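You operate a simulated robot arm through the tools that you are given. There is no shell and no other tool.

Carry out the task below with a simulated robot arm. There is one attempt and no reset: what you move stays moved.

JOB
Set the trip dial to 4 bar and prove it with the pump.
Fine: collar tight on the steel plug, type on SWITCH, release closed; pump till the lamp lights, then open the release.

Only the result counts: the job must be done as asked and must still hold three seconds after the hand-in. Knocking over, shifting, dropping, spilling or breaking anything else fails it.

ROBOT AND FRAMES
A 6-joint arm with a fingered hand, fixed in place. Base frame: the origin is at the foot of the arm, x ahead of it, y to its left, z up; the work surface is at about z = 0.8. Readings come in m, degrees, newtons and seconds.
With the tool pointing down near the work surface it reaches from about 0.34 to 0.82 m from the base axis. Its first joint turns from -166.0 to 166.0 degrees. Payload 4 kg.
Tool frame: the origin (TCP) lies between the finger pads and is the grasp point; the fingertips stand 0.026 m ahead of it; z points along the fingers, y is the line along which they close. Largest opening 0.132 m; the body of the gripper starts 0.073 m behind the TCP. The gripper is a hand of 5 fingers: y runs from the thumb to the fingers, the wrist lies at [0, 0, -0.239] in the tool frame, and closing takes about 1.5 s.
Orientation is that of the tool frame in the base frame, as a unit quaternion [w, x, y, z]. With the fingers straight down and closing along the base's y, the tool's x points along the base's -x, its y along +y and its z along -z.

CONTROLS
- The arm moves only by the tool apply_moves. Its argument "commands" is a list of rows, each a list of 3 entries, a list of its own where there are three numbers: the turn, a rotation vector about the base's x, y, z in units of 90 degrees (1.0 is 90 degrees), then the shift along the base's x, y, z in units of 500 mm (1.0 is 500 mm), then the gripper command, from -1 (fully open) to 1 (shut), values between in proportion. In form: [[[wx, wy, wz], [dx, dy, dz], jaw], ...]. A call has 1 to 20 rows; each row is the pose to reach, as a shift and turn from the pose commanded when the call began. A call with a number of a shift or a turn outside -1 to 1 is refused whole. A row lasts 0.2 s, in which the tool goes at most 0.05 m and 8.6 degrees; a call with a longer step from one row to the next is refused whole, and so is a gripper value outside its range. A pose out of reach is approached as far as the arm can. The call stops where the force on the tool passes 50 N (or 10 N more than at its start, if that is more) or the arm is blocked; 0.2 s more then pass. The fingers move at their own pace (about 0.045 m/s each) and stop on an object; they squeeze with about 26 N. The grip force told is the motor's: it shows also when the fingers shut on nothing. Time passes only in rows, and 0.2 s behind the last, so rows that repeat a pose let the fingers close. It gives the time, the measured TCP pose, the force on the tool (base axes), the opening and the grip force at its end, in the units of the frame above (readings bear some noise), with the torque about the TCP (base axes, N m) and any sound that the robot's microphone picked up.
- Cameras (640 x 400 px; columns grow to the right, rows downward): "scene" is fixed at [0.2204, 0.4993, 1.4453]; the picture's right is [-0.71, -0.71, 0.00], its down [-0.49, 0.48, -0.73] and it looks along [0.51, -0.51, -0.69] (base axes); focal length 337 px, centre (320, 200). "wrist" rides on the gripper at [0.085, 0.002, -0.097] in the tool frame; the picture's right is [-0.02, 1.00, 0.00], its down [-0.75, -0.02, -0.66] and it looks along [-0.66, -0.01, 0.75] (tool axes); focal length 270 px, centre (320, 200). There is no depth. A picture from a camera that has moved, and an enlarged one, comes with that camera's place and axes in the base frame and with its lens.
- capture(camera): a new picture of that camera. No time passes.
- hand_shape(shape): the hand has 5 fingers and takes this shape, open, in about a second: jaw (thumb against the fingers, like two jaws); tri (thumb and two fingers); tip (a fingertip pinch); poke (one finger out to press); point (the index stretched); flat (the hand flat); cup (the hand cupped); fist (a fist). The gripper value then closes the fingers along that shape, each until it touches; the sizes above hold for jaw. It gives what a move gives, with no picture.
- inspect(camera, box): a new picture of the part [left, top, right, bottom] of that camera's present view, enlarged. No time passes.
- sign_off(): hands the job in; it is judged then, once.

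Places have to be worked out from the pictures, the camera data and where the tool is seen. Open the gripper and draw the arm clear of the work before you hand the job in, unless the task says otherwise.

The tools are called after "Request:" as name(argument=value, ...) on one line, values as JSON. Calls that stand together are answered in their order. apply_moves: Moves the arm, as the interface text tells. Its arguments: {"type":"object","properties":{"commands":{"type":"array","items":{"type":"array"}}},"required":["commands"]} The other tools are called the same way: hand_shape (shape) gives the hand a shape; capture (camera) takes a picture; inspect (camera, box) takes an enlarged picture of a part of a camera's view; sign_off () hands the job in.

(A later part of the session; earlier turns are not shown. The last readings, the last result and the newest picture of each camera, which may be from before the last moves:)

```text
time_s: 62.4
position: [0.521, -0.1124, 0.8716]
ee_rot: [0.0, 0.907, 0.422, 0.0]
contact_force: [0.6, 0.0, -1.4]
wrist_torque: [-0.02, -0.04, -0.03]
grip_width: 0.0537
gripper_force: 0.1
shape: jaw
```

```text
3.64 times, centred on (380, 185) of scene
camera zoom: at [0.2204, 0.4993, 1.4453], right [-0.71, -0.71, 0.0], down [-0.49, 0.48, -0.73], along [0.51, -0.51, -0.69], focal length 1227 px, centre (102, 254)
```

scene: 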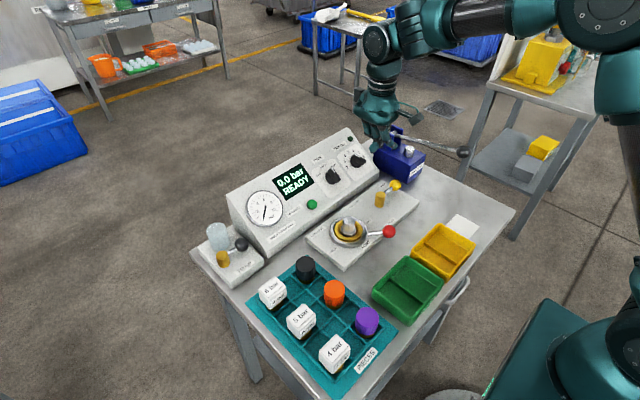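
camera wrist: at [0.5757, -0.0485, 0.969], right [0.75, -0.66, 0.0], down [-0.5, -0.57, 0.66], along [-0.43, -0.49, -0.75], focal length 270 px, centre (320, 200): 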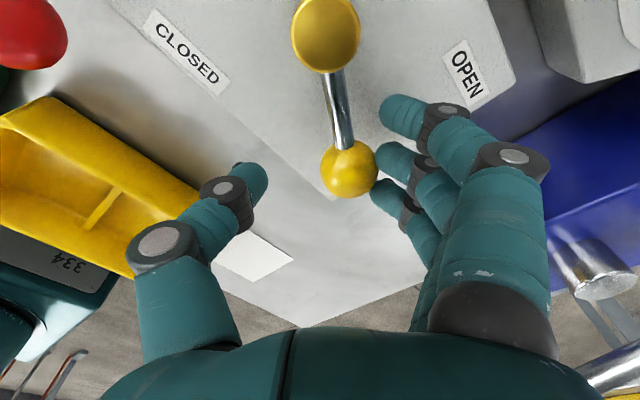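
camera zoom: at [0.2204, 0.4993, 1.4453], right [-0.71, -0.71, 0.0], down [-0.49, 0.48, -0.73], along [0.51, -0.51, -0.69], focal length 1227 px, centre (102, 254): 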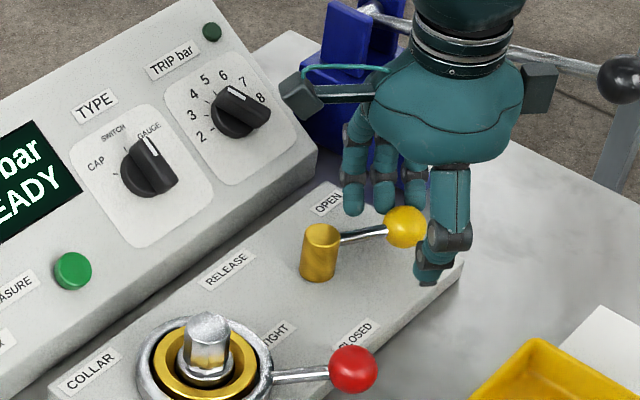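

Lever follows nicely with almost no force. I continue the arc toward CLOSED.

Request:
apply_moves(commands=[[[0, 0, -0.0889], [-0.013, 0.0126, 0], 0.2], [[0, 0, -0.1778], [-0.0242, 0.027, 0], 0.2], [[0, 0, -0.2667], [-0.0332, 0.0426, 0], 0.2], [[0, 0, -0.3556], [-0.04, 0.0594, 0], 0.2], [[0, 0, -0.4444], [-0.0444, 0.077, 0], 0.2]])

Request:
capture(camera="wrist")

Request:
inspect(camera="scene", box=[310, 130, 450, 240])

```text
time_s: 63.6
position: [0.4981, -0.0737, 0.8708]
ee_rot: [0.0, 0.996, 0.086, 0.0]
contact_force: [1.2, -2.0, -0.1]
wrist_torque: [-0.02, 0.0, -0.02]
grip_width: 0.0538
gripper_force: 0.0
shape: jaw
```

```text
taken
camera wrist: at [0.5814, -0.0604, 0.9688], right [0.15, -0.99, 0.0], down [-0.74, -0.11, 0.66], along [-0.65, -0.1, -0.75], focal length 270 px, centre (320, 200)
```

wrist: 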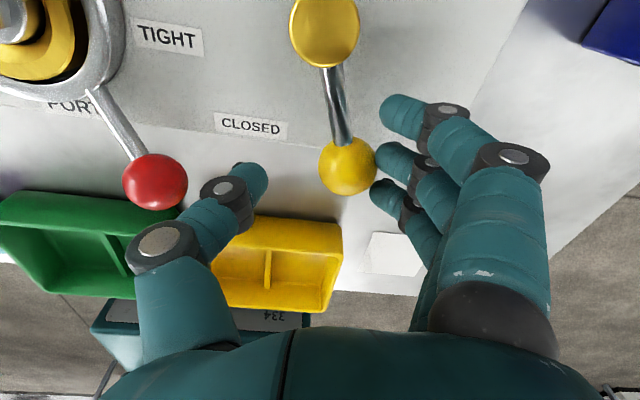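

```text
3.64 times, centred on (380, 185) of scene
camera zoom: at [0.2204, 0.4993, 1.4453], right [-0.71, -0.71, 0.0], down [-0.49, 0.48, -0.73], along [0.51, -0.51, -0.69], focal length 1227 px, centre (102, 254)
```

zoom: 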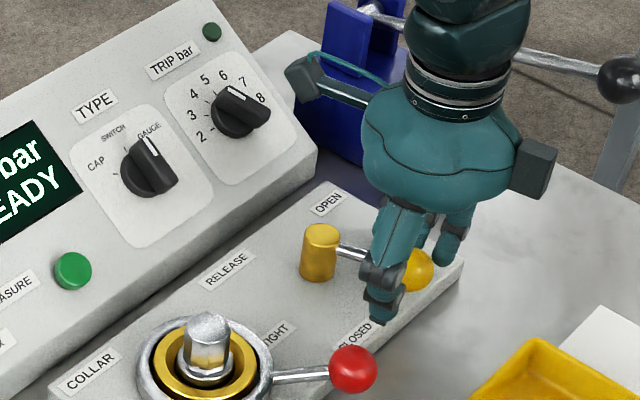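

The lever is near the end of its travel, roughly 15° short of pointing at me. I narrow the cage slightly to stay clear of the red ball and push the last bit, watching for the stop.

Request:
apply_moves(commands=[[[0, 0, 0], [0, 0, 0], 0.35], [[0, 0, -0.03], [-0.001, 0.009, 0], 0.35], [[0, 0, -0.06], [-0.002, 0.018, 0], 0.35], [[0, 0, -0.06], [-0.002, 0.025, 0], 0.35]])

Request:
capture(camera="wrist")

Request:
inspect(camera="scene", box=[310, 130, 450, 240])

```text
time_s: 64.6
position: [0.4966, -0.0615, 0.8723]
ee_rot: [0.0, 0.999, 0.04, -0.001]
contact_force: [-1.1, -4.3, 0.5]
wrist_torque: [-0.11, -0.01, -0.05]
grip_width: 0.0447
gripper_force: 0.0
shape: jaw
```

```text
taken
camera wrist: at [0.5816, -0.0561, 0.9687], right [0.06, -1.0, 0.0], down [-0.75, -0.04, 0.66], along [-0.66, -0.04, -0.75], focal length 270 px, centre (320, 200)
```

wrist: 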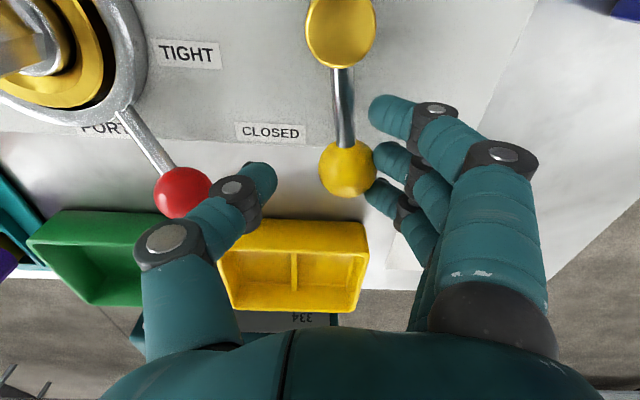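

```text
3.64 times, centred on (380, 185) of scene
camera zoom: at [0.2204, 0.4993, 1.4453], right [-0.71, -0.71, 0.0], down [-0.49, 0.48, -0.73], along [0.51, -0.51, -0.69], focal length 1227 px, centre (102, 254)
```

zoom: 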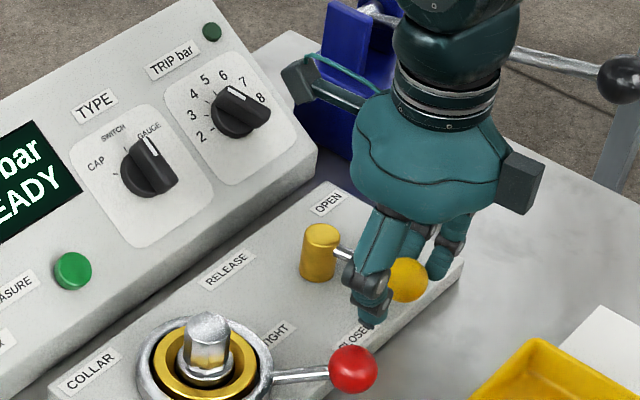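

Lever is at about 189°, some 9° from pointing straight at me. I narrow the cage to nearly the ball's width to keep the thumb off the red ball and push a little further.

Request:
apply_moves(commands=[[[0, 0, 0], [0, 0, 0], 0.5], [[0, 0, 0], [0, 0, 0], 0.5], [[0, 0, 0], [0, 0.008, 0], 0.5], [[0, 0, 0], [0, 0.016, 0], 0.5], [[0, 0, 0], [0, 0.022, 0], 0.5]])

Request:
capture(camera="wrist")

Request:
inspect(camera="scene", box=[310, 130, 450, 240])

```text
time_s: 65.8
position: [0.4966, -0.051, 0.8729]
ee_rot: [0.0, 0.999, 0.04, 0.0]
contact_force: [-5.1, -25.1, 13.2]
wrist_torque: [-0.96, -0.04, -0.39]
grip_width: 0.0437
gripper_force: 0.0
shape: jaw
```

```text
taken
camera wrist: at [0.5812, -0.0459, 0.9692], right [0.06, -1.0, 0.0], down [-0.75, -0.04, 0.66], along [-0.66, -0.04, -0.75], focal length 270 px, centre (320, 200)
```

wrist: 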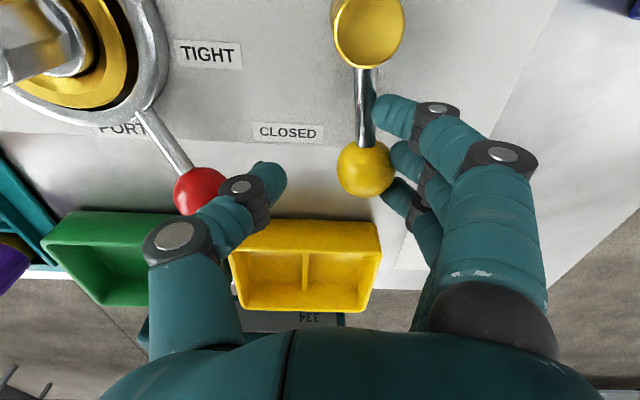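

```text
3.64 times, centred on (380, 185) of scene
camera zoom: at [0.2204, 0.4993, 1.4453], right [-0.71, -0.71, 0.0], down [-0.49, 0.48, -0.73], along [0.51, -0.51, -0.69], focal length 1227 px, centre (102, 254)
```

zoom: 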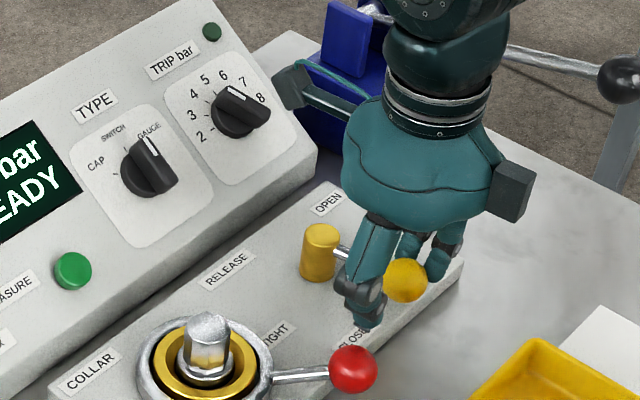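

The push now meets about 25 N while the lever stays at ≈190°, i.e. an 80° swing from OPEN: that is its closed stop. I back off to centre the cage, widen it and lift.

Request:
apply_moves(commands=[[[0, 0, 0], [0, -0.016, 0], 0.3], [[0, 0, 0], [0.002, -0.034, 0], 0.2], [[0, 0, 0], [0.004, -0.046, 0], 0.2], [[0, 0, 0], [0.004, -0.046, 0.03], 0.2], [[0, 0, 0], [0.004, -0.046, 0.1], 0.2], [[0, 0, 0], [0.004, -0.046, 0.19], 0.2], [[0, 0, 0], [0.004, -0.046, 0.27], 0.2], [[0, 0, 0], [0.004, -0.046, 0.35], 0.2], [[0, 0, 0], [0.004, -0.046, 0.35], 0.2]])

Request:
capture(camera="wrist")

Request:
capture(camera="scene")

Request:
inspect(camera="scene", box=[310, 130, 450, 240])

```text
time_s: 67.8
position: [0.4996, -0.0727, 1.0474]
ee_rot: [0.001, 0.999, 0.041, 0.0]
contact_force: [0.6, 0.1, 0.2]
wrist_torque: [0.0, -0.01, -0.02]
grip_width: 0.0524
gripper_force: 0.0
shape: jaw
```

```text
taken
camera wrist: at [0.5834, -0.0672, 1.1447], right [0.06, -1.0, 0.0], down [-0.75, -0.05, 0.66], along [-0.66, -0.04, -0.75], focal length 270 px, centre (320, 200)
```

wrist: 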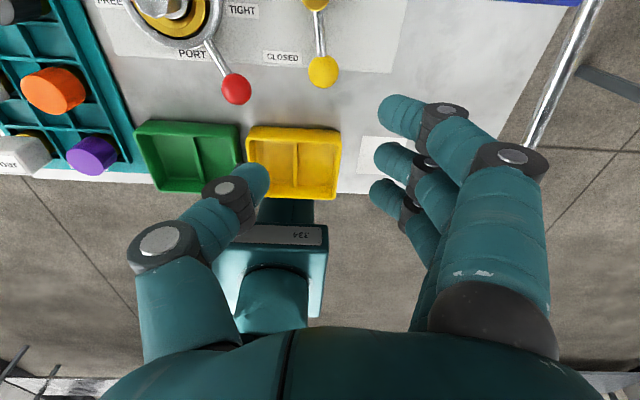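

```text
taken
```

scene: 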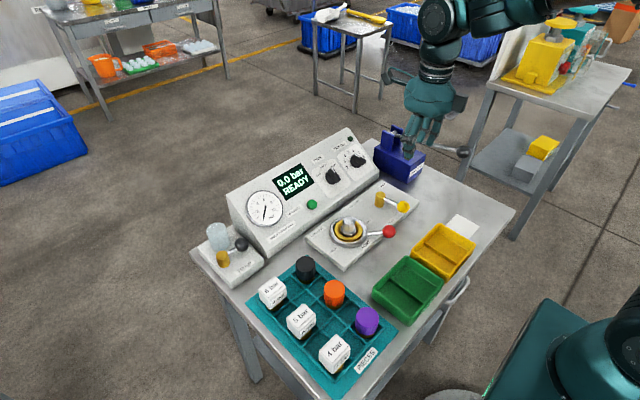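

```text
3.64 times, centred on (380, 185) of scene
camera zoom: at [0.2204, 0.4993, 1.4453], right [-0.71, -0.71, 0.0], down [-0.49, 0.48, -0.73], along [0.51, -0.51, -0.69], focal length 1227 px, centre (102, 254)
```

zoom: 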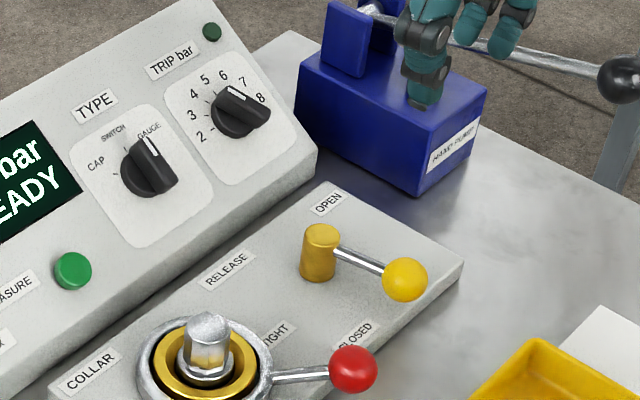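

Release is closed and the collar hasn't moved. Now the pump: I unwind the hand to zero yaw and look at the handle from closer.

Request:
apply_moves(commands=[[[0, 0, 0.0909], [-0.01, 0, 0.01], 0.0], [[0, 0, 0.1818], [-0.02, 0, 0.02], 0.0], [[0, 0, 0.2727], [-0.03, 0, 0.03], 0.0], [[0, 0, 0.3636], [-0.04, 0, 0.04], 0.0], [[0, 0, 0.4545], [-0.05, 0, 0.05], 0.0], [[0, 0, 0.5454], [-0.06, 0, 0.06], 0.0], [[0, 0, 0.6363], [-0.07, 0, 0.07], 0.0], [[0, 0, 0.7272], [-0.08, 0, 0.08], 0.0], [[0, 0, 0.8181], [-0.09, 0, 0.09], 0.0], [[0, 0, 0.909], [-0.1, 0, 0.1], 0.0], [[0, 0, 1.0], [-0.1, 0, 0.1], 0.0]])

Request:
apply_moves(commands=[[[0, 0, 0.0909], [-0.01, -0.02, 0], 0.0], [[0, 0, 0.1818], [-0.02, -0.04, 0], 0.0], [[0, 0, 0.2727], [-0.03, -0.06, 0], 0.0], [[0, 0, 0.3636], [-0.04, -0.08, 0], 0.0], [[0, 0, 0.4545], [-0.05, -0.1, 0], 0.0], [[0, 0, 0.5454], [-0.06, -0.12, 0], 0.0], [[0, 0, 0.6363], [-0.07, -0.14, 0], 0.0], [[0, 0, 0.7272], [-0.08, -0.16, 0], 0.0], [[0, 0, 0.8181], [-0.09, -0.18, 0], 0.0], [[0, 0, 0.909], [-0.1, -0.2, 0], 0.0], [[0, 0, 0.949], [-0.1, -0.2, 0], 0.0], [[0, 0, 0.949], [-0.1, -0.2, 0], 0.0]])

Request:
capture(camera="wrist")

Request:
capture(camera="scene")

```text
time_s: 70.2
position: [0.4497, -0.0735, 1.0965]
ee_rot: [0.001, 0.677, 0.736, 0.0]
contact_force: [0.3, -0.2, -0.5]
wrist_torque: [-0.03, 0.02, 0.0]
grip_width: 0.0648
gripper_force: 0.1
shape: jaw
```

```text
time_s: 72.8
position: [0.3996, -0.1731, 1.0973]
ee_rot: [0.0, -0.001, 1.0, 0.0]
contact_force: [0.6, 0.4, 0.1]
wrist_torque: [0.02, -0.02, -0.03]
grip_width: 0.065
gripper_force: 0.0
shape: jaw
```

```text
taken
camera wrist: at [0.3142, -0.1714, 1.1937], right [0.02, 1.0, 0.0], down [0.75, -0.01, 0.66], along [0.66, -0.01, -0.75], focal length 270 px, centre (320, 200)
```

wrist: 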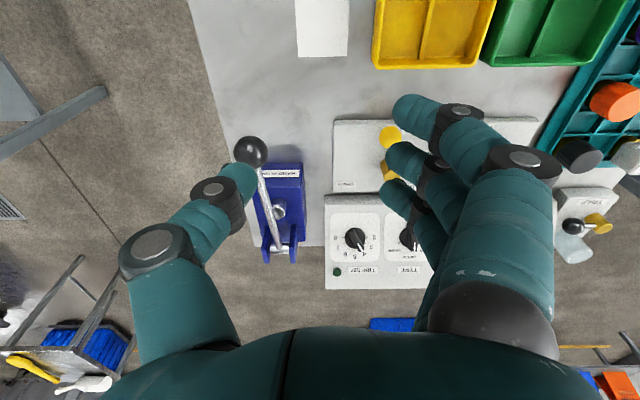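

```text
taken
```

scene: 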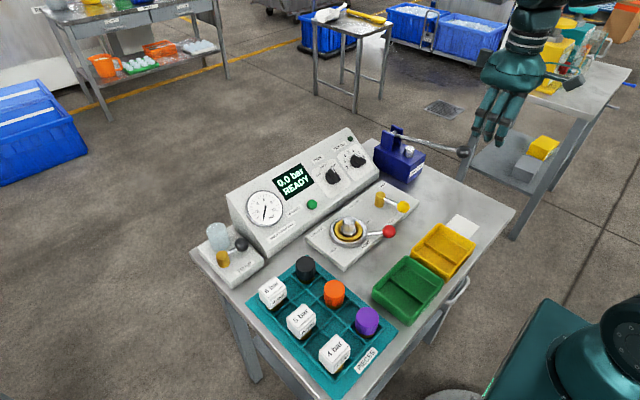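

I zoom on the pump handle to refine its position; current triangulation gives the ball near (0.459, -0.2445, 0.951).

Request:
inspect(camera="wrist", box=[210, 110, 370, 290])

Request:
inspect(camera="scene", box=[360, 100, 520, 220])

```text
2.22 times, centred on (290, 200) of wrist
camera zoom: at [0.3142, -0.1714, 1.1937], right [0.02, 1.0, 0.0], down [0.75, -0.01, 0.66], along [0.66, -0.01, -0.75], focal length 601 px, centre (387, 200)
```

zoom: 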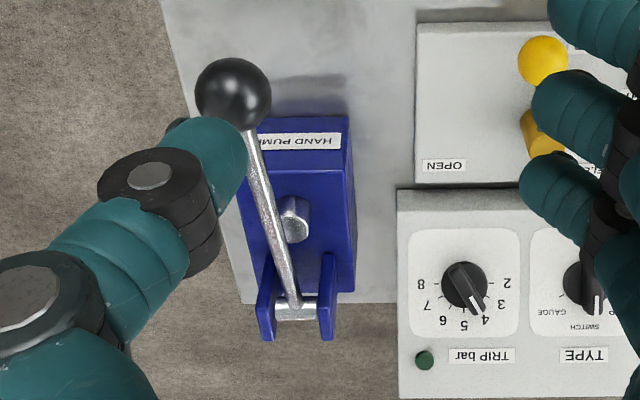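

```text
3.33 times, centred on (440, 160) of scene
camera zoom: at [0.2204, 0.4993, 1.4453], right [-0.71, -0.71, 0.0], down [-0.49, 0.48, -0.73], along [0.51, -0.51, -0.69], focal length 1124 px, centre (-80, 333)
```

zoom: 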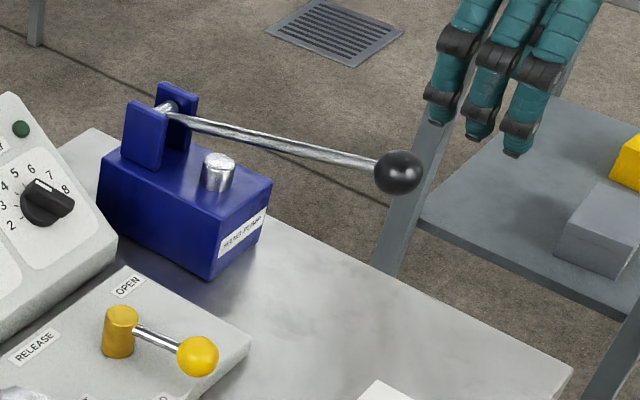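

Refined: ball ≈ (0.456, -0.243, 0.955), pivot ≈ (0.663, -0.2435, 0.917), lever about 0.21 m long tilted up 10°. I come over the ball with the jaw open about 66 mm.

Request:
apply_moves(commands=[[[0, 0, 0], [0.03, -0.04, -0.03], 0.0], [[0, 0, 0], [0.06, -0.08, -0.07], 0.0], [[0, 0, 0], [0.09, -0.12, -0.1], 0.0], [[0, 0, 0], [0.113, -0.14, -0.134], 0.0], [[0, 0, 0], [0.113, -0.14, -0.134], 0.0]])

Request:
capture(camera="wrist")

Request:
inspect(camera="scene", box=[360, 80, 520, 200])

```text
time_s: 74.0
position: [0.4549, -0.2435, 1.0288]
ee_rot: [0.001, -0.001, 1.0, 0.0]
contact_force: [-0.8, 0.5, -0.4]
wrist_torque: [0.0, -0.02, -0.03]
grip_width: 0.0653
gripper_force: 0.2
shape: jaw
```

```text
taken
camera wrist: at [0.3697, -0.2414, 1.1259], right [0.02, 1.0, 0.0], down [0.75, -0.01, 0.66], along [0.66, -0.01, -0.75], focal length 270 px, centre (320, 200)
```

wrist: 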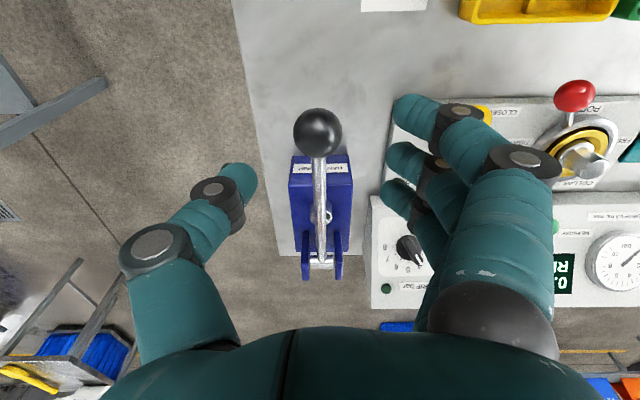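

```text
3.33 times, centred on (440, 140) of scene
camera zoom: at [0.2204, 0.4993, 1.4453], right [-0.71, -0.71, 0.0], down [-0.49, 0.48, -0.73], along [0.51, -0.51, -0.69], focal length 1124 px, centre (-80, 400)
```

zoom: 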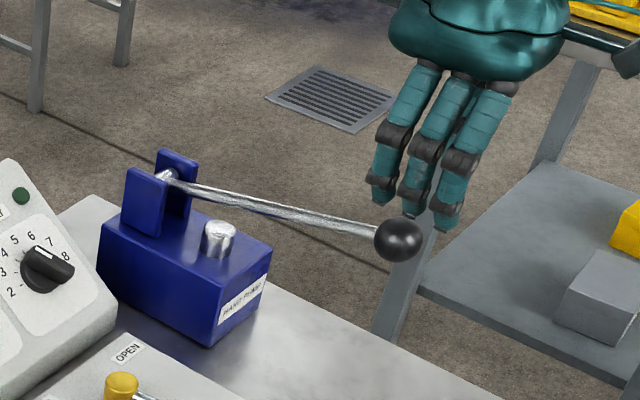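

Ball is centred. I lower onto it and close the jaw around it.

Request:
apply_moves(commands=[[[0, 0, 0], [0.004, -0.001, -0.06], 0.0], [[0, 0, 0], [0.006, -0.002, -0.11], 0.0], [[0, 0, 0], [0.006, -0.002, -0.144], 0.0], [[0, 0, 0], [0.006, -0.002, -0.144], 0.5], [[0, 0, 0], [0.006, -0.002, -0.144], 1], [[0, 0, 0], [0.006, -0.002, -0.144], 1], [[0, 0, 0], [0.006, -0.002, -0.144], 1], [[0, 0, 0], [0.006, -0.002, -0.144], 1]])

Request:
capture(camera="wrist")

Request:
inspect(camera="scene", box=[360, 80, 520, 200])

```text
time_s: 75.8
position: [0.4585, -0.244, 0.9562]
ee_rot: [-0.001, 0.0, 1.0, 0.0]
contact_force: [-0.3, -2.7, -8.9]
wrist_torque: [0.07, 0.02, 0.23]
grip_width: 0.0128
gripper_force: 23.9
shape: jaw
```

```text
taken
camera wrist: at [0.3723, -0.2417, 1.0537], right [0.02, 1.0, 0.0], down [0.75, -0.02, 0.66], along [0.66, -0.01, -0.75], focal length 270 px, centre (320, 200)
```

wrist: 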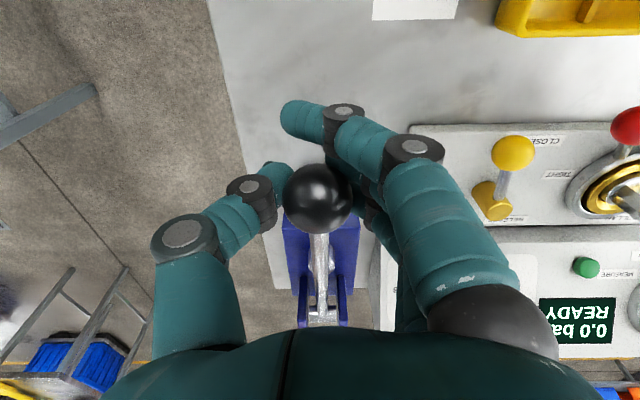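

```text
3.33 times, centred on (440, 140) of scene
camera zoom: at [0.2204, 0.4993, 1.4453], right [-0.71, -0.71, 0.0], down [-0.49, 0.48, -0.73], along [0.51, -0.51, -0.69], focal length 1124 px, centre (-80, 400)
```

zoom: 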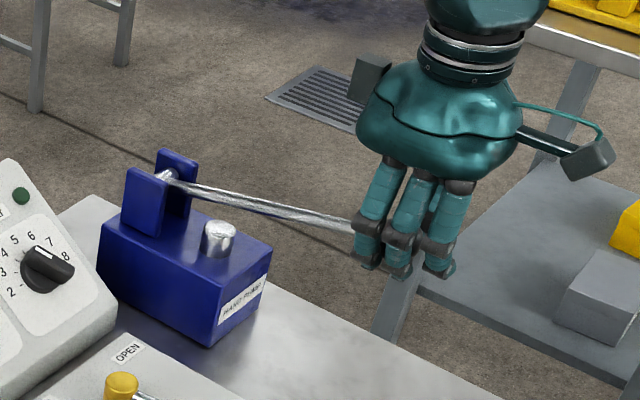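

The ball is gripped. I move it down about 38 mm along its arc and read force and display.

Request:
apply_moves(commands=[[[0, 0, 0], [-0.002, 0, -0.02], 1], [[0, 0, 0], [-0.004, 0, -0.04], 1], [[0, 0, 0], [-0.005, 0, -0.058], 1], [[0, 0, 0], [-0.006, 0, -0.076], 1]])

Request:
capture(camera="wrist")

Request:
capture(camera="scene")

```text
time_s: 76.8
position: [0.4561, -0.2443, 0.9189]
ee_rot: [-0.001, -0.001, 1.0, 0.0]
contact_force: [0.7, -0.2, -0.7]
wrist_torque: [0.02, 0.02, 0.01]
grip_width: 0.0035
gripper_force: 25.8
shape: jaw
```

```text
taken
camera wrist: at [0.3705, -0.2422, 1.0164], right [0.02, 1.0, 0.0], down [0.75, -0.01, 0.66], along [0.66, -0.01, -0.75], focal length 270 px, centre (320, 200)
```

wrist: 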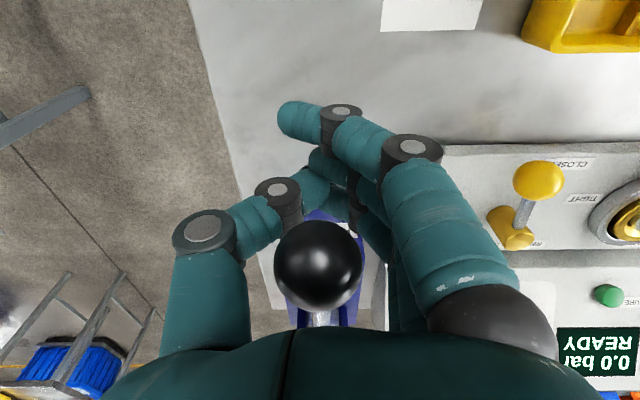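

```text
taken
```

scene: 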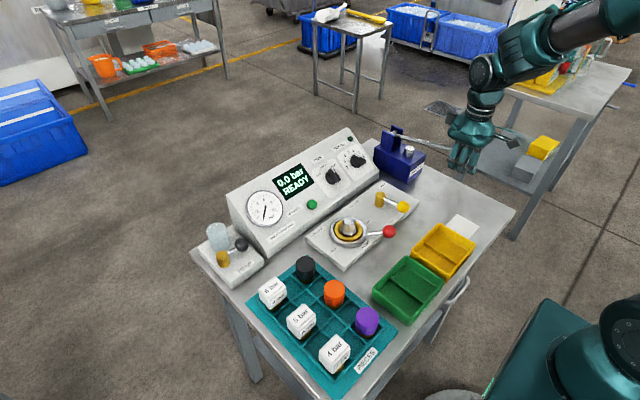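

The fingers slid down past the ball and now close beneath it, so it sits trapped between palm and fingers, a usable cage. I keep pressing down so the palm bears on the ball and watch force and pressure.

Request:
apply_moves(commands=[[[0, 0, 0], [0, 0, -0.02], 1], [[0, 0, 0], [0, 0, -0.04], 1], [[0, 0, 0], [0, 0, -0.06], 1], [[0, 0, 0], [0, 0, -0.08], 1]])

Request:
capture(camera="wrist")

Request:
inspect(camera="scene", box=[230, 90, 530, 240])

```text
time_s: 77.8
position: [0.4558, -0.2438, 0.8785]
ee_rot: [0.0, 0.0, 1.0, 0.0]
contact_force: [-0.6, -1.0, 2.8]
wrist_torque: [0.05, -0.15, -0.02]
grip_width: 0.0034
gripper_force: 25.6
shape: jaw
```

```text
taken
camera wrist: at [0.3707, -0.2419, 0.9768], right [0.02, 1.0, 0.0], down [0.75, -0.01, 0.66], along [0.66, -0.01, -0.75], focal length 270 px, centre (320, 200)
```

wrist: 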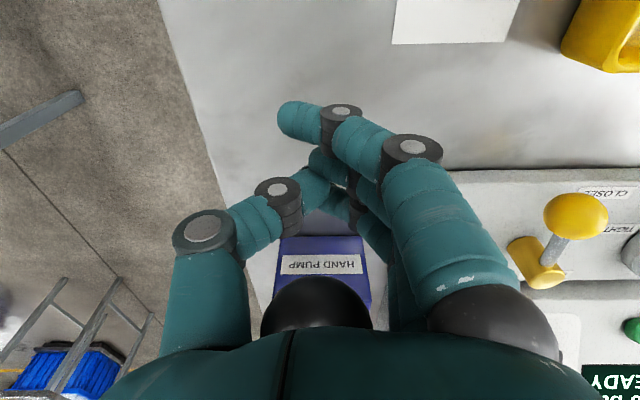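

```text
2.13 times, centred on (380, 165) of scene
camera zoom: at [0.2204, 0.4993, 1.4453], right [-0.71, -0.71, 0.0], down [-0.49, 0.48, -0.73], along [0.51, -0.51, -0.69], focal length 720 px, centre (192, 275)
```

zoom: 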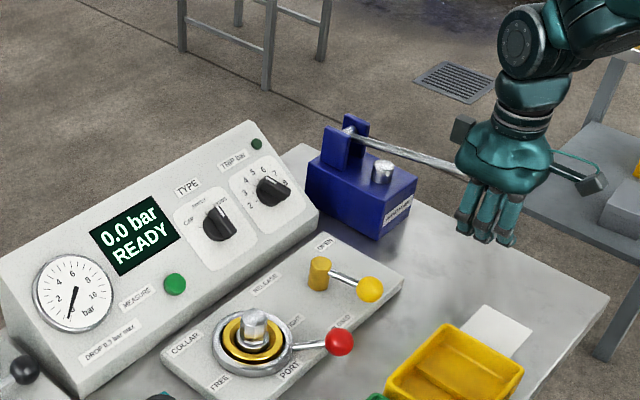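

Only about 3 N so far and still 0.0 bar. I press further down, stopping with the fingertips safely above the table.

Request:
apply_moves(commands=[[[0, 0, 0], [0, 0, -0.02], 1], [[0, 0, 0], [0, 0, -0.04], 1], [[0, 0, 0], [0, 0, -0.055], 1], [[0, 0, 0], [0, 0, -0.066], 1]])

Request:
capture(camera="wrist")

Request:
inspect(camera="scene", box=[230, 90, 530, 240])

```text
time_s: 78.8
position: [0.4552, -0.2445, 0.8467]
ee_rot: [0.001, -0.001, 1.0, 0.0]
contact_force: [-2.7, 0.6, 3.6]
wrist_torque: [-0.01, -0.19, 0.07]
grip_width: 0.0033
gripper_force: 26.2
shape: jaw
```

```text
taken
camera wrist: at [0.3701, -0.2426, 0.9443], right [0.02, 1.0, 0.0], down [0.75, -0.01, 0.66], along [0.66, -0.01, -0.75], focal length 270 px, centre (320, 200)
```

wrist: 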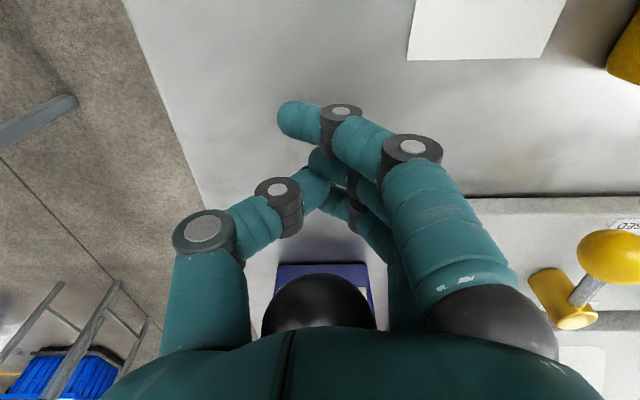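

```text
2.13 times, centred on (380, 165) of scene
camera zoom: at [0.2204, 0.4993, 1.4453], right [-0.71, -0.71, 0.0], down [-0.49, 0.48, -0.73], along [0.51, -0.51, -0.69], focal length 720 px, centre (192, 275)
```

zoom: 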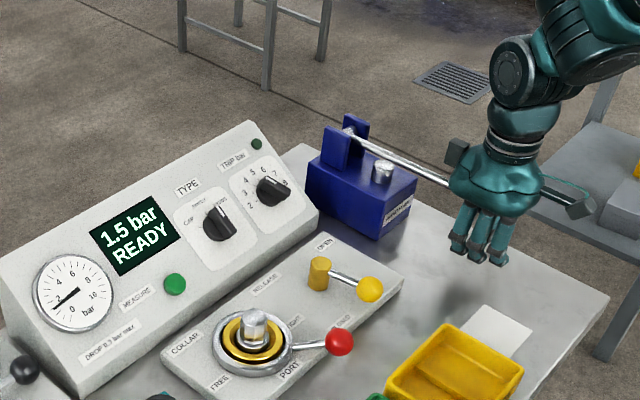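

The display now reads 1.5 bar with light force. I raise the hand so the closed fingers lift the handle back up, then check.

Request:
apply_moves(commands=[[[0, 0, 0], [0, 0, 0.03], 1], [[0, 0, 0], [0, 0, 0.07], 1], [[0, 0, 0], [0, 0, 0.11], 1], [[0, 0, 0], [0, 0, 0.14], 1]])

Request:
capture(camera="wrist")

Request:
inspect(camera="scene", box=[230, 90, 530, 240])

```text
time_s: 79.8
position: [0.4572, -0.2451, 0.9162]
ee_rot: [0.001, -0.001, 1.0, 0.001]
contact_force: [-0.1, 0.1, -0.4]
wrist_torque: [0.01, 0.03, 0.0]
grip_width: 0.0034
gripper_force: 25.4
shape: jaw
```

```text
taken
camera wrist: at [0.3709, -0.2429, 1.014], right [0.02, 1.0, 0.0], down [0.75, -0.01, 0.66], along [0.66, -0.01, -0.75], focal length 270 px, centre (320, 200)
```

wrist: 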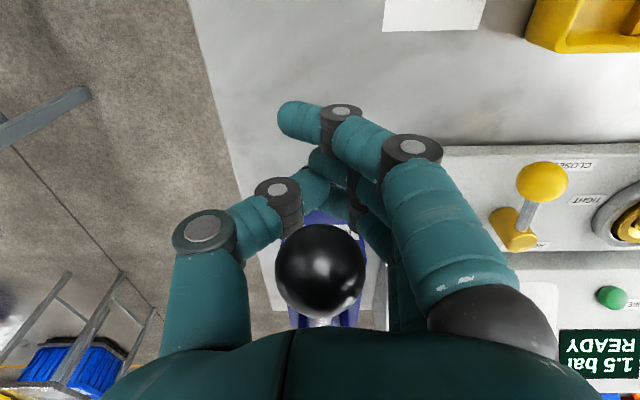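

```text
2.13 times, centred on (380, 165) of scene
camera zoom: at [0.2204, 0.4993, 1.4453], right [-0.71, -0.71, 0.0], down [-0.49, 0.48, -0.73], along [0.51, -0.51, -0.69], focal length 720 px, centre (192, 275)
```

zoom: 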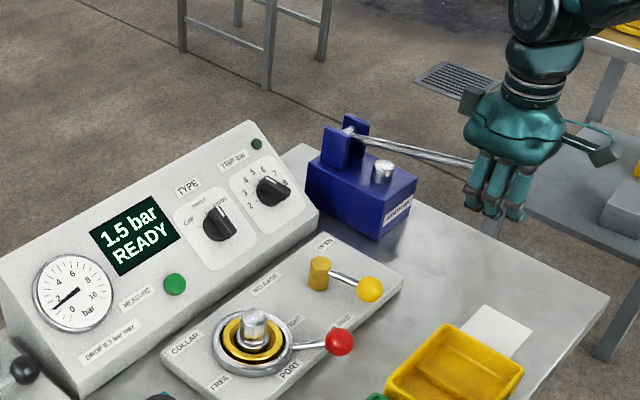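

The handle springs back by itself and 1.5 bar holds. Second stroke: press down the same amount.

Request:
apply_moves(commands=[[[0, 0, 0], [0, 0, -0.04], 1], [[0, 0, 0], [0, 0, -0.08], 1], [[0, 0, 0], [0, 0, -0.11], 1], [[0, 0, 0], [0, 0, -0.13], 1]])

Request:
inspect(camera="scene", box=[230, 90, 530, 240])

```text
time_s: 80.8
position: [0.4569, -0.2437, 0.8512]
ee_rot: [0.0, -0.001, 1.0, 0.0]
contact_force: [-3.3, 0.1, 4.7]
wrist_torque: [0.03, -0.19, -0.01]
grip_width: 0.0034
gripper_force: 25.4
shape: jaw
```

```text
2.13 times, centred on (380, 165) of scene
camera zoom: at [0.2204, 0.4993, 1.4453], right [-0.71, -0.71, 0.0], down [-0.49, 0.48, -0.73], along [0.51, -0.51, -0.69], focal length 720 px, centre (192, 275)
```

zoom: 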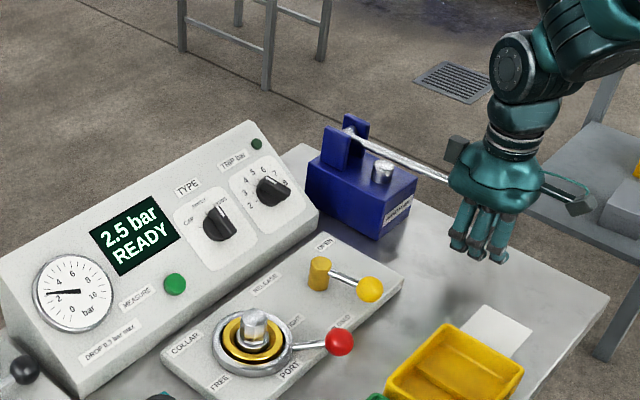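

2.5 bar; the gain scales with travel. I press a few millimetres more, then release for the next stroke.

Request:
apply_moves(commands=[[[0, 0, 0], [0, 0, -0.007], 1], [[0, 0, 0], [0, 0, -0.012], 1]])

Request:
inspect(camera="scene", box=[230, 90, 530, 240])

```text
time_s: 81.4
position: [0.4555, -0.2441, 0.8452]
ee_rot: [0.0, -0.001, 1.0, 0.0]
contact_force: [-3.4, -0.2, 4.3]
wrist_torque: [0.03, -0.23, 0.04]
grip_width: 0.0034
gripper_force: 25.9
shape: jaw
```

```text
2.13 times, centred on (380, 165) of scene
camera zoom: at [0.2204, 0.4993, 1.4453], right [-0.71, -0.71, 0.0], down [-0.49, 0.48, -0.73], along [0.51, -0.51, -0.69], focal length 720 px, centre (192, 275)
```

zoom: 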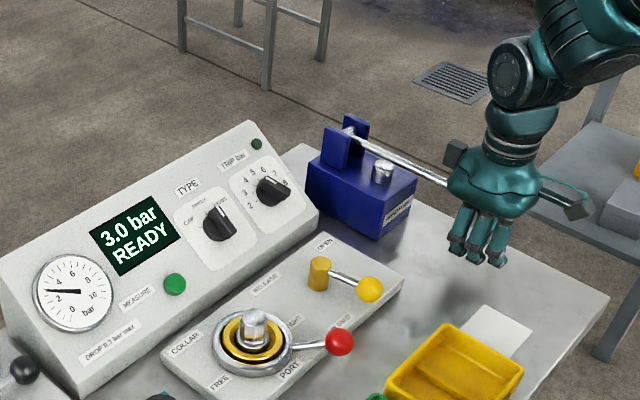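

3.0 bar. I release for the third stroke and press down to just short of the previous depth, to approach 4 bar gently.

Request:
apply_moves(commands=[[[0, 0, 0], [0, 0, 0.04], 1], [[0, 0, 0], [0, 0, 0.08], 1], [[0, 0, 0], [0, 0, 0.12], 1], [[0, 0, 0], [0, 0, 0.14], 1], [[0, 0, 0], [0, 0, 0.14], 1], [[0, 0, 0], [0, 0, 0.1], 1], [[0, 0, 0], [0, 0, 0.06], 1], [[0, 0, 0], [0, 0, 0.035], 1], [[0, 0, 0], [0, 0, 0.02], 1]])

Request:
inspect(camera="scene", box=[230, 90, 530, 240])

```text
time_s: 83.4
position: [0.4568, -0.2431, 0.8556]
ee_rot: [-0.001, -0.001, 1.0, 0.0]
contact_force: [-2.4, -1.6, 4.1]
wrist_torque: [0.07, -0.19, -0.03]
grip_width: 0.0034
gripper_force: 26.4
shape: jaw
```

```text
2.13 times, centred on (380, 165) of scene
camera zoom: at [0.2204, 0.4993, 1.4453], right [-0.71, -0.71, 0.0], down [-0.49, 0.48, -0.73], along [0.51, -0.51, -0.69], focal length 720 px, centre (192, 275)
```

zoom: 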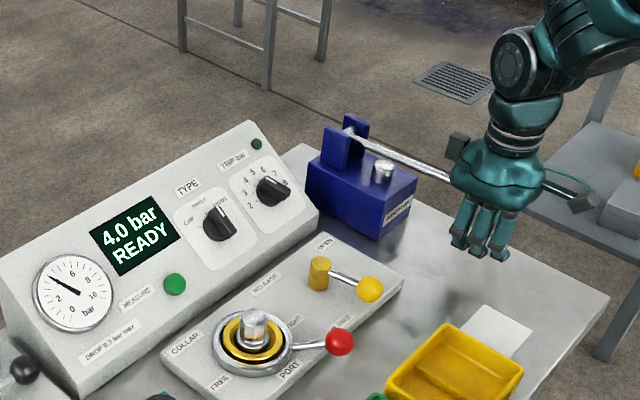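

It shows 4.0 bar. I check closely whether the lamp is lit.

Request:
inspect(camera="scene", box=[260, 120, 380, 200])

Request:
capture(camera="wrist")

```text
5.00 times, centred on (320, 160) of scene
camera zoom: at [0.2204, 0.4993, 1.4453], right [-0.71, -0.71, 0.0], down [-0.49, 0.48, -0.73], along [0.51, -0.51, -0.69], focal length 1687 px, centre (320, 400)
```

zoom: 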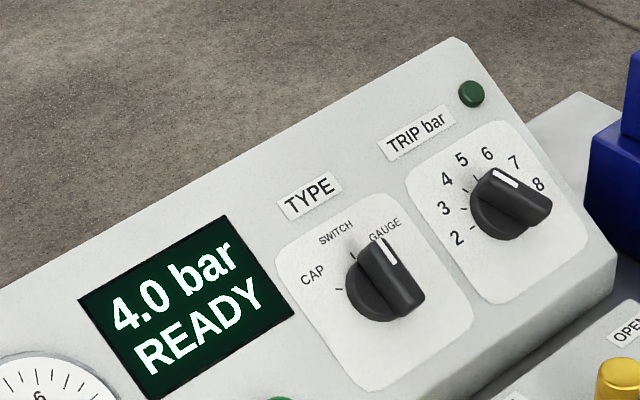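

```text
taken
camera wrist: at [0.3707, -0.2413, 0.9532], right [0.02, 1.0, 0.0], down [0.75, -0.01, 0.66], along [0.66, -0.01, -0.75], focal length 270 px, centre (320, 200)
```

wrist: 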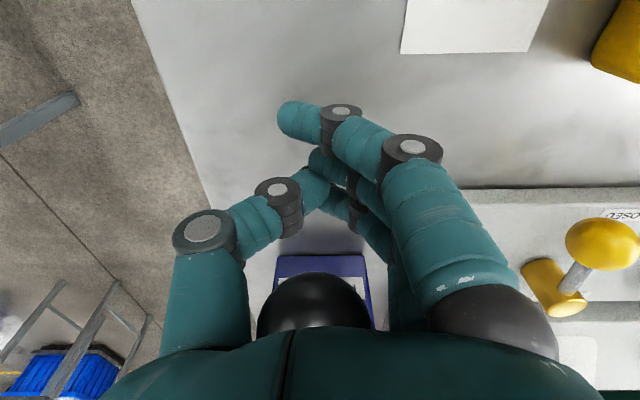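

The lamp is still dark at 4.0. I press in 1.5 mm steps and check after each.

Request:
apply_moves(commands=[[[0, 0, 0], [0, 0, -0.003], 1], [[0, 0, 0], [0, 0, -0.003], 1]])

Request:
inspect(camera="scene", box=[260, 120, 380, 200])

```text
time_s: 84.0
position: [0.456, -0.2431, 0.8547]
ee_rot: [0.0, -0.001, 1.0, 0.0]
contact_force: [-2.2, -0.9, 3.7]
wrist_torque: [0.06, -0.19, -0.02]
grip_width: 0.0034
gripper_force: 26.4
shape: jaw
```

```text
5.00 times, centred on (320, 160) of scene
camera zoom: at [0.2204, 0.4993, 1.4453], right [-0.71, -0.71, 0.0], down [-0.49, 0.48, -0.73], along [0.51, -0.51, -0.69], focal length 1687 px, centre (320, 400)
```

zoom: 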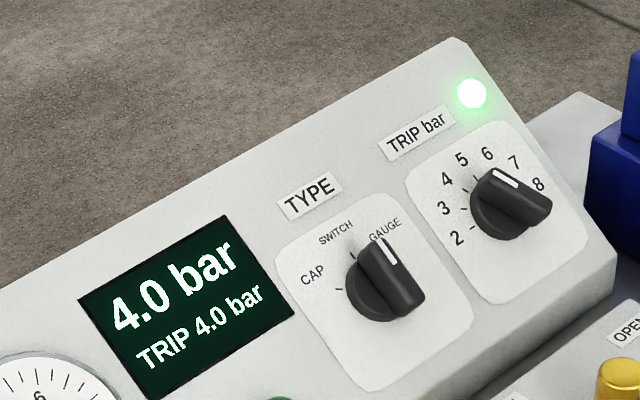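

The lamp is lit and the display says TRIP 4.0 bar. I let the handle come back up, open the hand and lift clear of it.

Request:
apply_moves(commands=[[[0, 0, 0], [0, 0, 0.03], 1], [[0, 0, 0], [0, 0, 0.07], 1], [[0, 0, 0], [0, 0, 0.1], 1], [[0, 0, 0], [0, 0, 0.12], 0.5], [[0, 0, 0], [0, 0, 0.12], 0], [[0, 0, 0], [0, 0, 0.12], -0.2], [[0, 0, 0], [0, 0, 0.12], -0.2], [[0, 0, 0], [0, 0, 0.12], -0.2], [[0, 0, 0], [0, 0, 0.12], -0.2], [[0, 0, 0], [0, 0, 0.12], -0.2]])

Request:
capture(camera="wrist")

Request:
inspect(camera="scene", box=[230, 90, 530, 240])

```text
time_s: 86.2
position: [0.4554, -0.2426, 0.9137]
ee_rot: [-0.001, 0.0, 1.0, 0.0]
contact_force: [-0.2, -0.1, 0.1]
wrist_torque: [-0.01, 0.01, 0.03]
grip_width: 0.0784
gripper_force: 0.1
shape: jaw
```

```text
taken
camera wrist: at [0.3702, -0.2413, 1.0112], right [0.02, 1.0, 0.0], down [0.75, -0.01, 0.66], along [0.66, -0.01, -0.75], focal length 270 px, centre (320, 200)
```

wrist: 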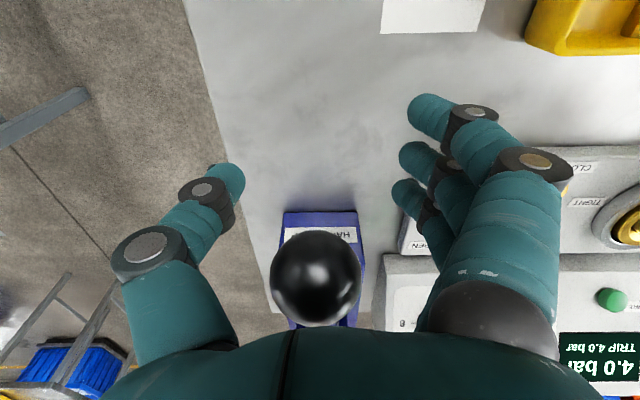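

```text
2.13 times, centred on (380, 165) of scene
camera zoom: at [0.2204, 0.4993, 1.4453], right [-0.71, -0.71, 0.0], down [-0.49, 0.48, -0.73], along [0.51, -0.51, -0.69], focal length 720 px, centre (192, 275)
```

zoom: 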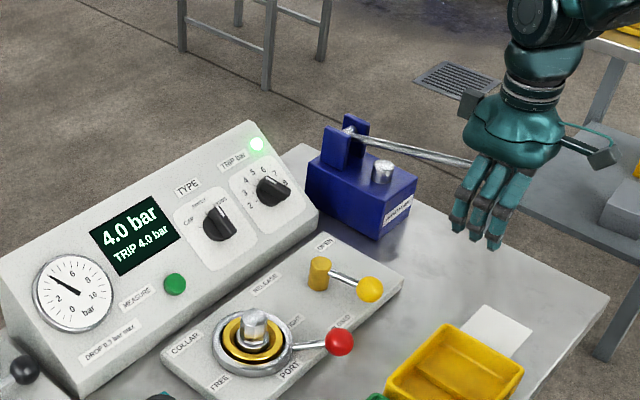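

Handle is back up and free, pressure holding at 4.0 with the lamp lit. I lift straight up off the pump.

Request:
apply_moves(commands=[[[0, 0, 0], [0, 0, 0.06], -0.2], [[0, 0, 0], [0, 0, 0.14], -0.2], [[0, 0, 0], [0, 0, 0.22], -0.2], [[0, 0, 0], [0, 0, 0.29], -0.2], [[0, 0, 0], [0, 0, 0.36], -0.2], [[0, 0, 0], [0, 0, 0.36], -0.2]])

Request:
apply_moves(commands=[[[0, 0, -0.0909], [0.01, 0.03, 0], 0.2], [[0, 0, -0.1818], [0.02, 0.06, 0], 0.2], [[0, 0, -0.2727], [0.03, 0.09, 0], 0.2], [[0, 0, -0.3636], [0.04, 0.12, 0], 0.2], [[0, 0, -0.4545], [0.05, 0.15, 0], 0.2], [[0, 0, -0.5454], [0.06, 0.18, 0], 0.2], [[0, 0, -0.6363], [0.07, 0.21, 0], 0.2], [[0, 0, -0.7272], [0.08, 0.25, 0], 0.2], [[0, 0, -0.8181], [0.088, 0.29, 0], 0.2], [[0, 0, -0.909], [0.088, 0.33, 0], 0.2], [[0, 0, -1.0], [0.088, 0.342, 0], 0.2]])

Request:
apply_moves(commands=[[[0, 0, -0.0909], [0, 0, 0], 0.2], [[0, 0, -0.1818], [0, 0, 0], 0.2], [[0, 0, -0.2727], [0, 0, 0], 0.2], [[0, 0, -0.3636], [0, 0, 0], 0.2], [[0, 0, -0.4545], [0, 0, 0], 0.2], [[0, 0, -0.5454], [0, 0, 0], 0.2], [[0, 0, -0.6363], [0, 0, 0], 0.2], [[0, 0, -0.7272], [0, 0, 0], 0.2], [[0, 0, -0.8181], [0, 0, 0], 0.2], [[0, 0, -0.889], [0, 0, -0.05], 0.2], [[0, 0, -0.889], [0, 0, -0.1], 0.2], [[0, 0, -0.889], [0, 0, -0.15], 0.2], [[0, 0, -0.889], [0, 0, -0.15], 0.2]])

Request:
capture(camera="wrist")

Request:
capture(camera="scene")

```text
time_s: 87.6
position: [0.4557, -0.2449, 1.095]
ee_rot: [-0.001, -0.001, 1.0, 0.0]
contact_force: [-0.2, 0.3, -0.9]
wrist_torque: [-0.02, 0.0, 0.02]
grip_width: 0.0787
gripper_force: 0.1
shape: jaw
```

```text
time_s: 90.0
position: [0.4997, -0.071, 1.0951]
ee_rot: [0.0, 0.708, 0.706, 0.0]
contact_force: [0.3, -0.1, -0.5]
wrist_torque: [0.02, 0.0, 0.02]
grip_width: 0.0536
gripper_force: 0.1
shape: jaw
```

```text
time_s: 92.8
position: [0.5016, -0.072, 1.0201]
ee_rot: [0.0, 0.996, 0.087, 0.0]
contact_force: [0.6, 0.0, 0.9]
wrist_torque: [-0.01, -0.03, -0.02]
grip_width: 0.0534
gripper_force: 0.1
shape: jaw
```

```text
taken
camera wrist: at [0.5829, -0.0586, 1.1171], right [0.15, -0.99, 0.0], down [-0.74, -0.12, 0.66], along [-0.65, -0.1, -0.75], focal length 270 px, centre (320, 200)
```

wrist: 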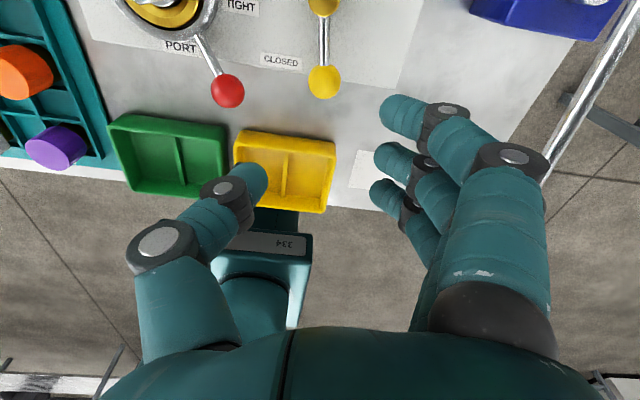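

```text
taken
```

scene: 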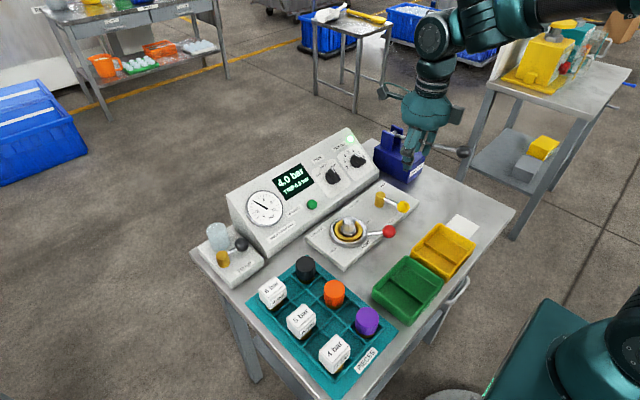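

The release ball (≈(0.501, -0.075)) is right below the gap. I descend over it again.

Request:
apply_moves(commands=[[[0, 0, 0], [0, -0.006, -0.08], 0.2], [[0, 0, 0], [0, -0.006, -0.16], 0.2], [[0, 0, 0], [0, -0.006, -0.22], 0.2], [[0, 0, 0], [0, -0.006, -0.27], 0.2], [[0, 0, 0], [0, -0.006, -0.296], 0.2], [[0, 0, 0], [0, -0.006, -0.296], 0.2]])

Request:
capture(camera="wrist")

Request:
inspect(camera="scene", box=[310, 130, 450, 240])

```text
time_s: 94.2
position: [0.499, -0.0769, 0.8714]
ee_rot: [0.0, 0.996, 0.087, 0.0]
contact_force: [0.5, 0.2, 0.0]
wrist_torque: [0.02, -0.02, -0.01]
grip_width: 0.0534
gripper_force: 0.1
shape: jaw
```

```text
taken
camera wrist: at [0.5828, -0.0631, 0.9682], right [0.15, -0.99, 0.0], down [-0.74, -0.12, 0.66], along [-0.65, -0.1, -0.75], focal length 270 px, centre (320, 200)
```

wrist: 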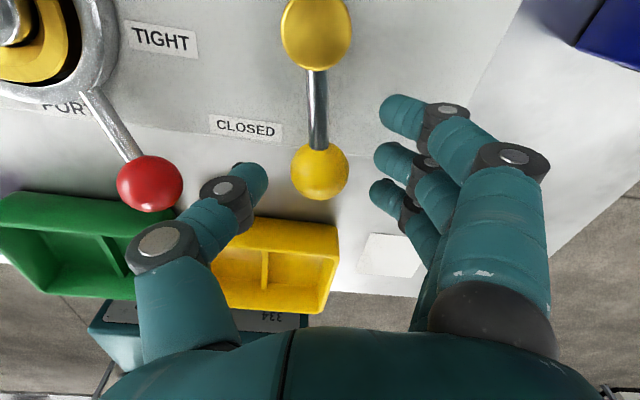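

```text
3.64 times, centred on (380, 185) of scene
camera zoom: at [0.2204, 0.4993, 1.4453], right [-0.71, -0.71, 0.0], down [-0.49, 0.48, -0.73], along [0.51, -0.51, -0.69], focal length 1227 px, centre (102, 254)
```

zoom: 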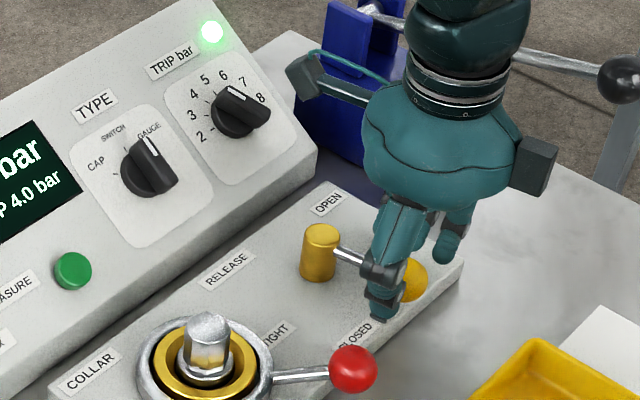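

Caged again. I sweep the lever back toward OPEN with a slightly narrower cage, halfway first.

Request:
apply_moves(commands=[[[0, 0, 0], [0, 0, 0], 0.35], [[0, 0, 0.0889], [0.0068, -0.0174, 0], 0.35], [[0, 0, 0.1778], [0.0142, -0.034, 0], 0.35], [[0, 0, 0.2667], [0.0238, -0.0494, 0], 0.35], [[0, 0, 0.3556], [0.0354, -0.0634, 0], 0.35], [[0, 0, 0.4444], [0.049, -0.0754, 0], 0.35]])

Request:
capture(camera="wrist")

Request:
inspect(camera="scene", box=[260, 120, 450, 240])

```text
time_s: 95.6
position: [0.5237, -0.1137, 0.8708]
ee_rot: [0.0, 0.906, 0.423, 0.0]
contact_force: [-0.7, -0.8, 0.2]
wrist_torque: [-0.01, 0.04, 0.02]
grip_width: 0.0439
gripper_force: 0.0
shape: jaw
```

```text
taken
camera wrist: at [0.5793, -0.0497, 0.9683], right [0.75, -0.66, 0.0], down [-0.49, -0.57, 0.66], along [-0.43, -0.5, -0.75], focal length 270 px, centre (320, 200)
```

wrist: 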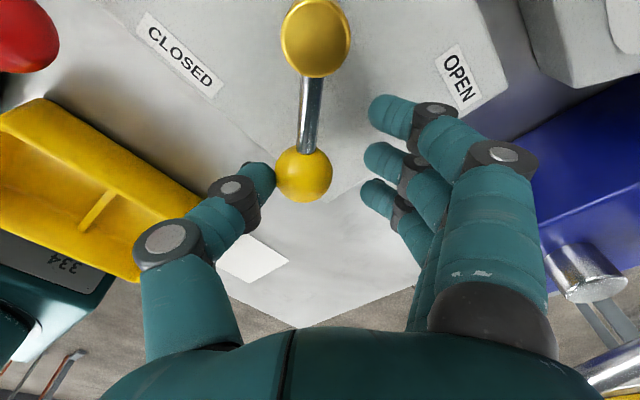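

```text
3.33 times, centred on (355, 180) of scene
camera zoom: at [0.2204, 0.4993, 1.4453], right [-0.71, -0.71, 0.0], down [-0.49, 0.48, -0.73], along [0.51, -0.51, -0.69], focal length 1124 px, centre (203, 267)
```

zoom: 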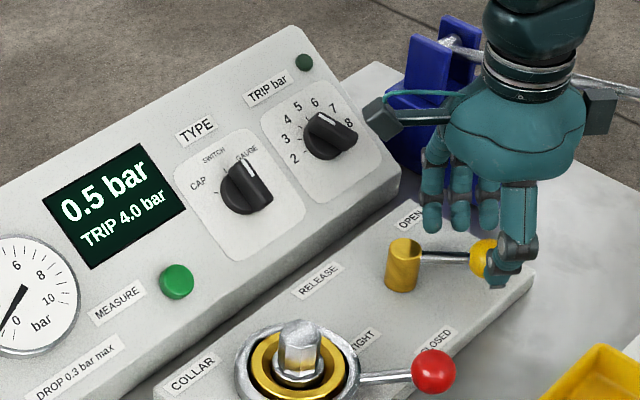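

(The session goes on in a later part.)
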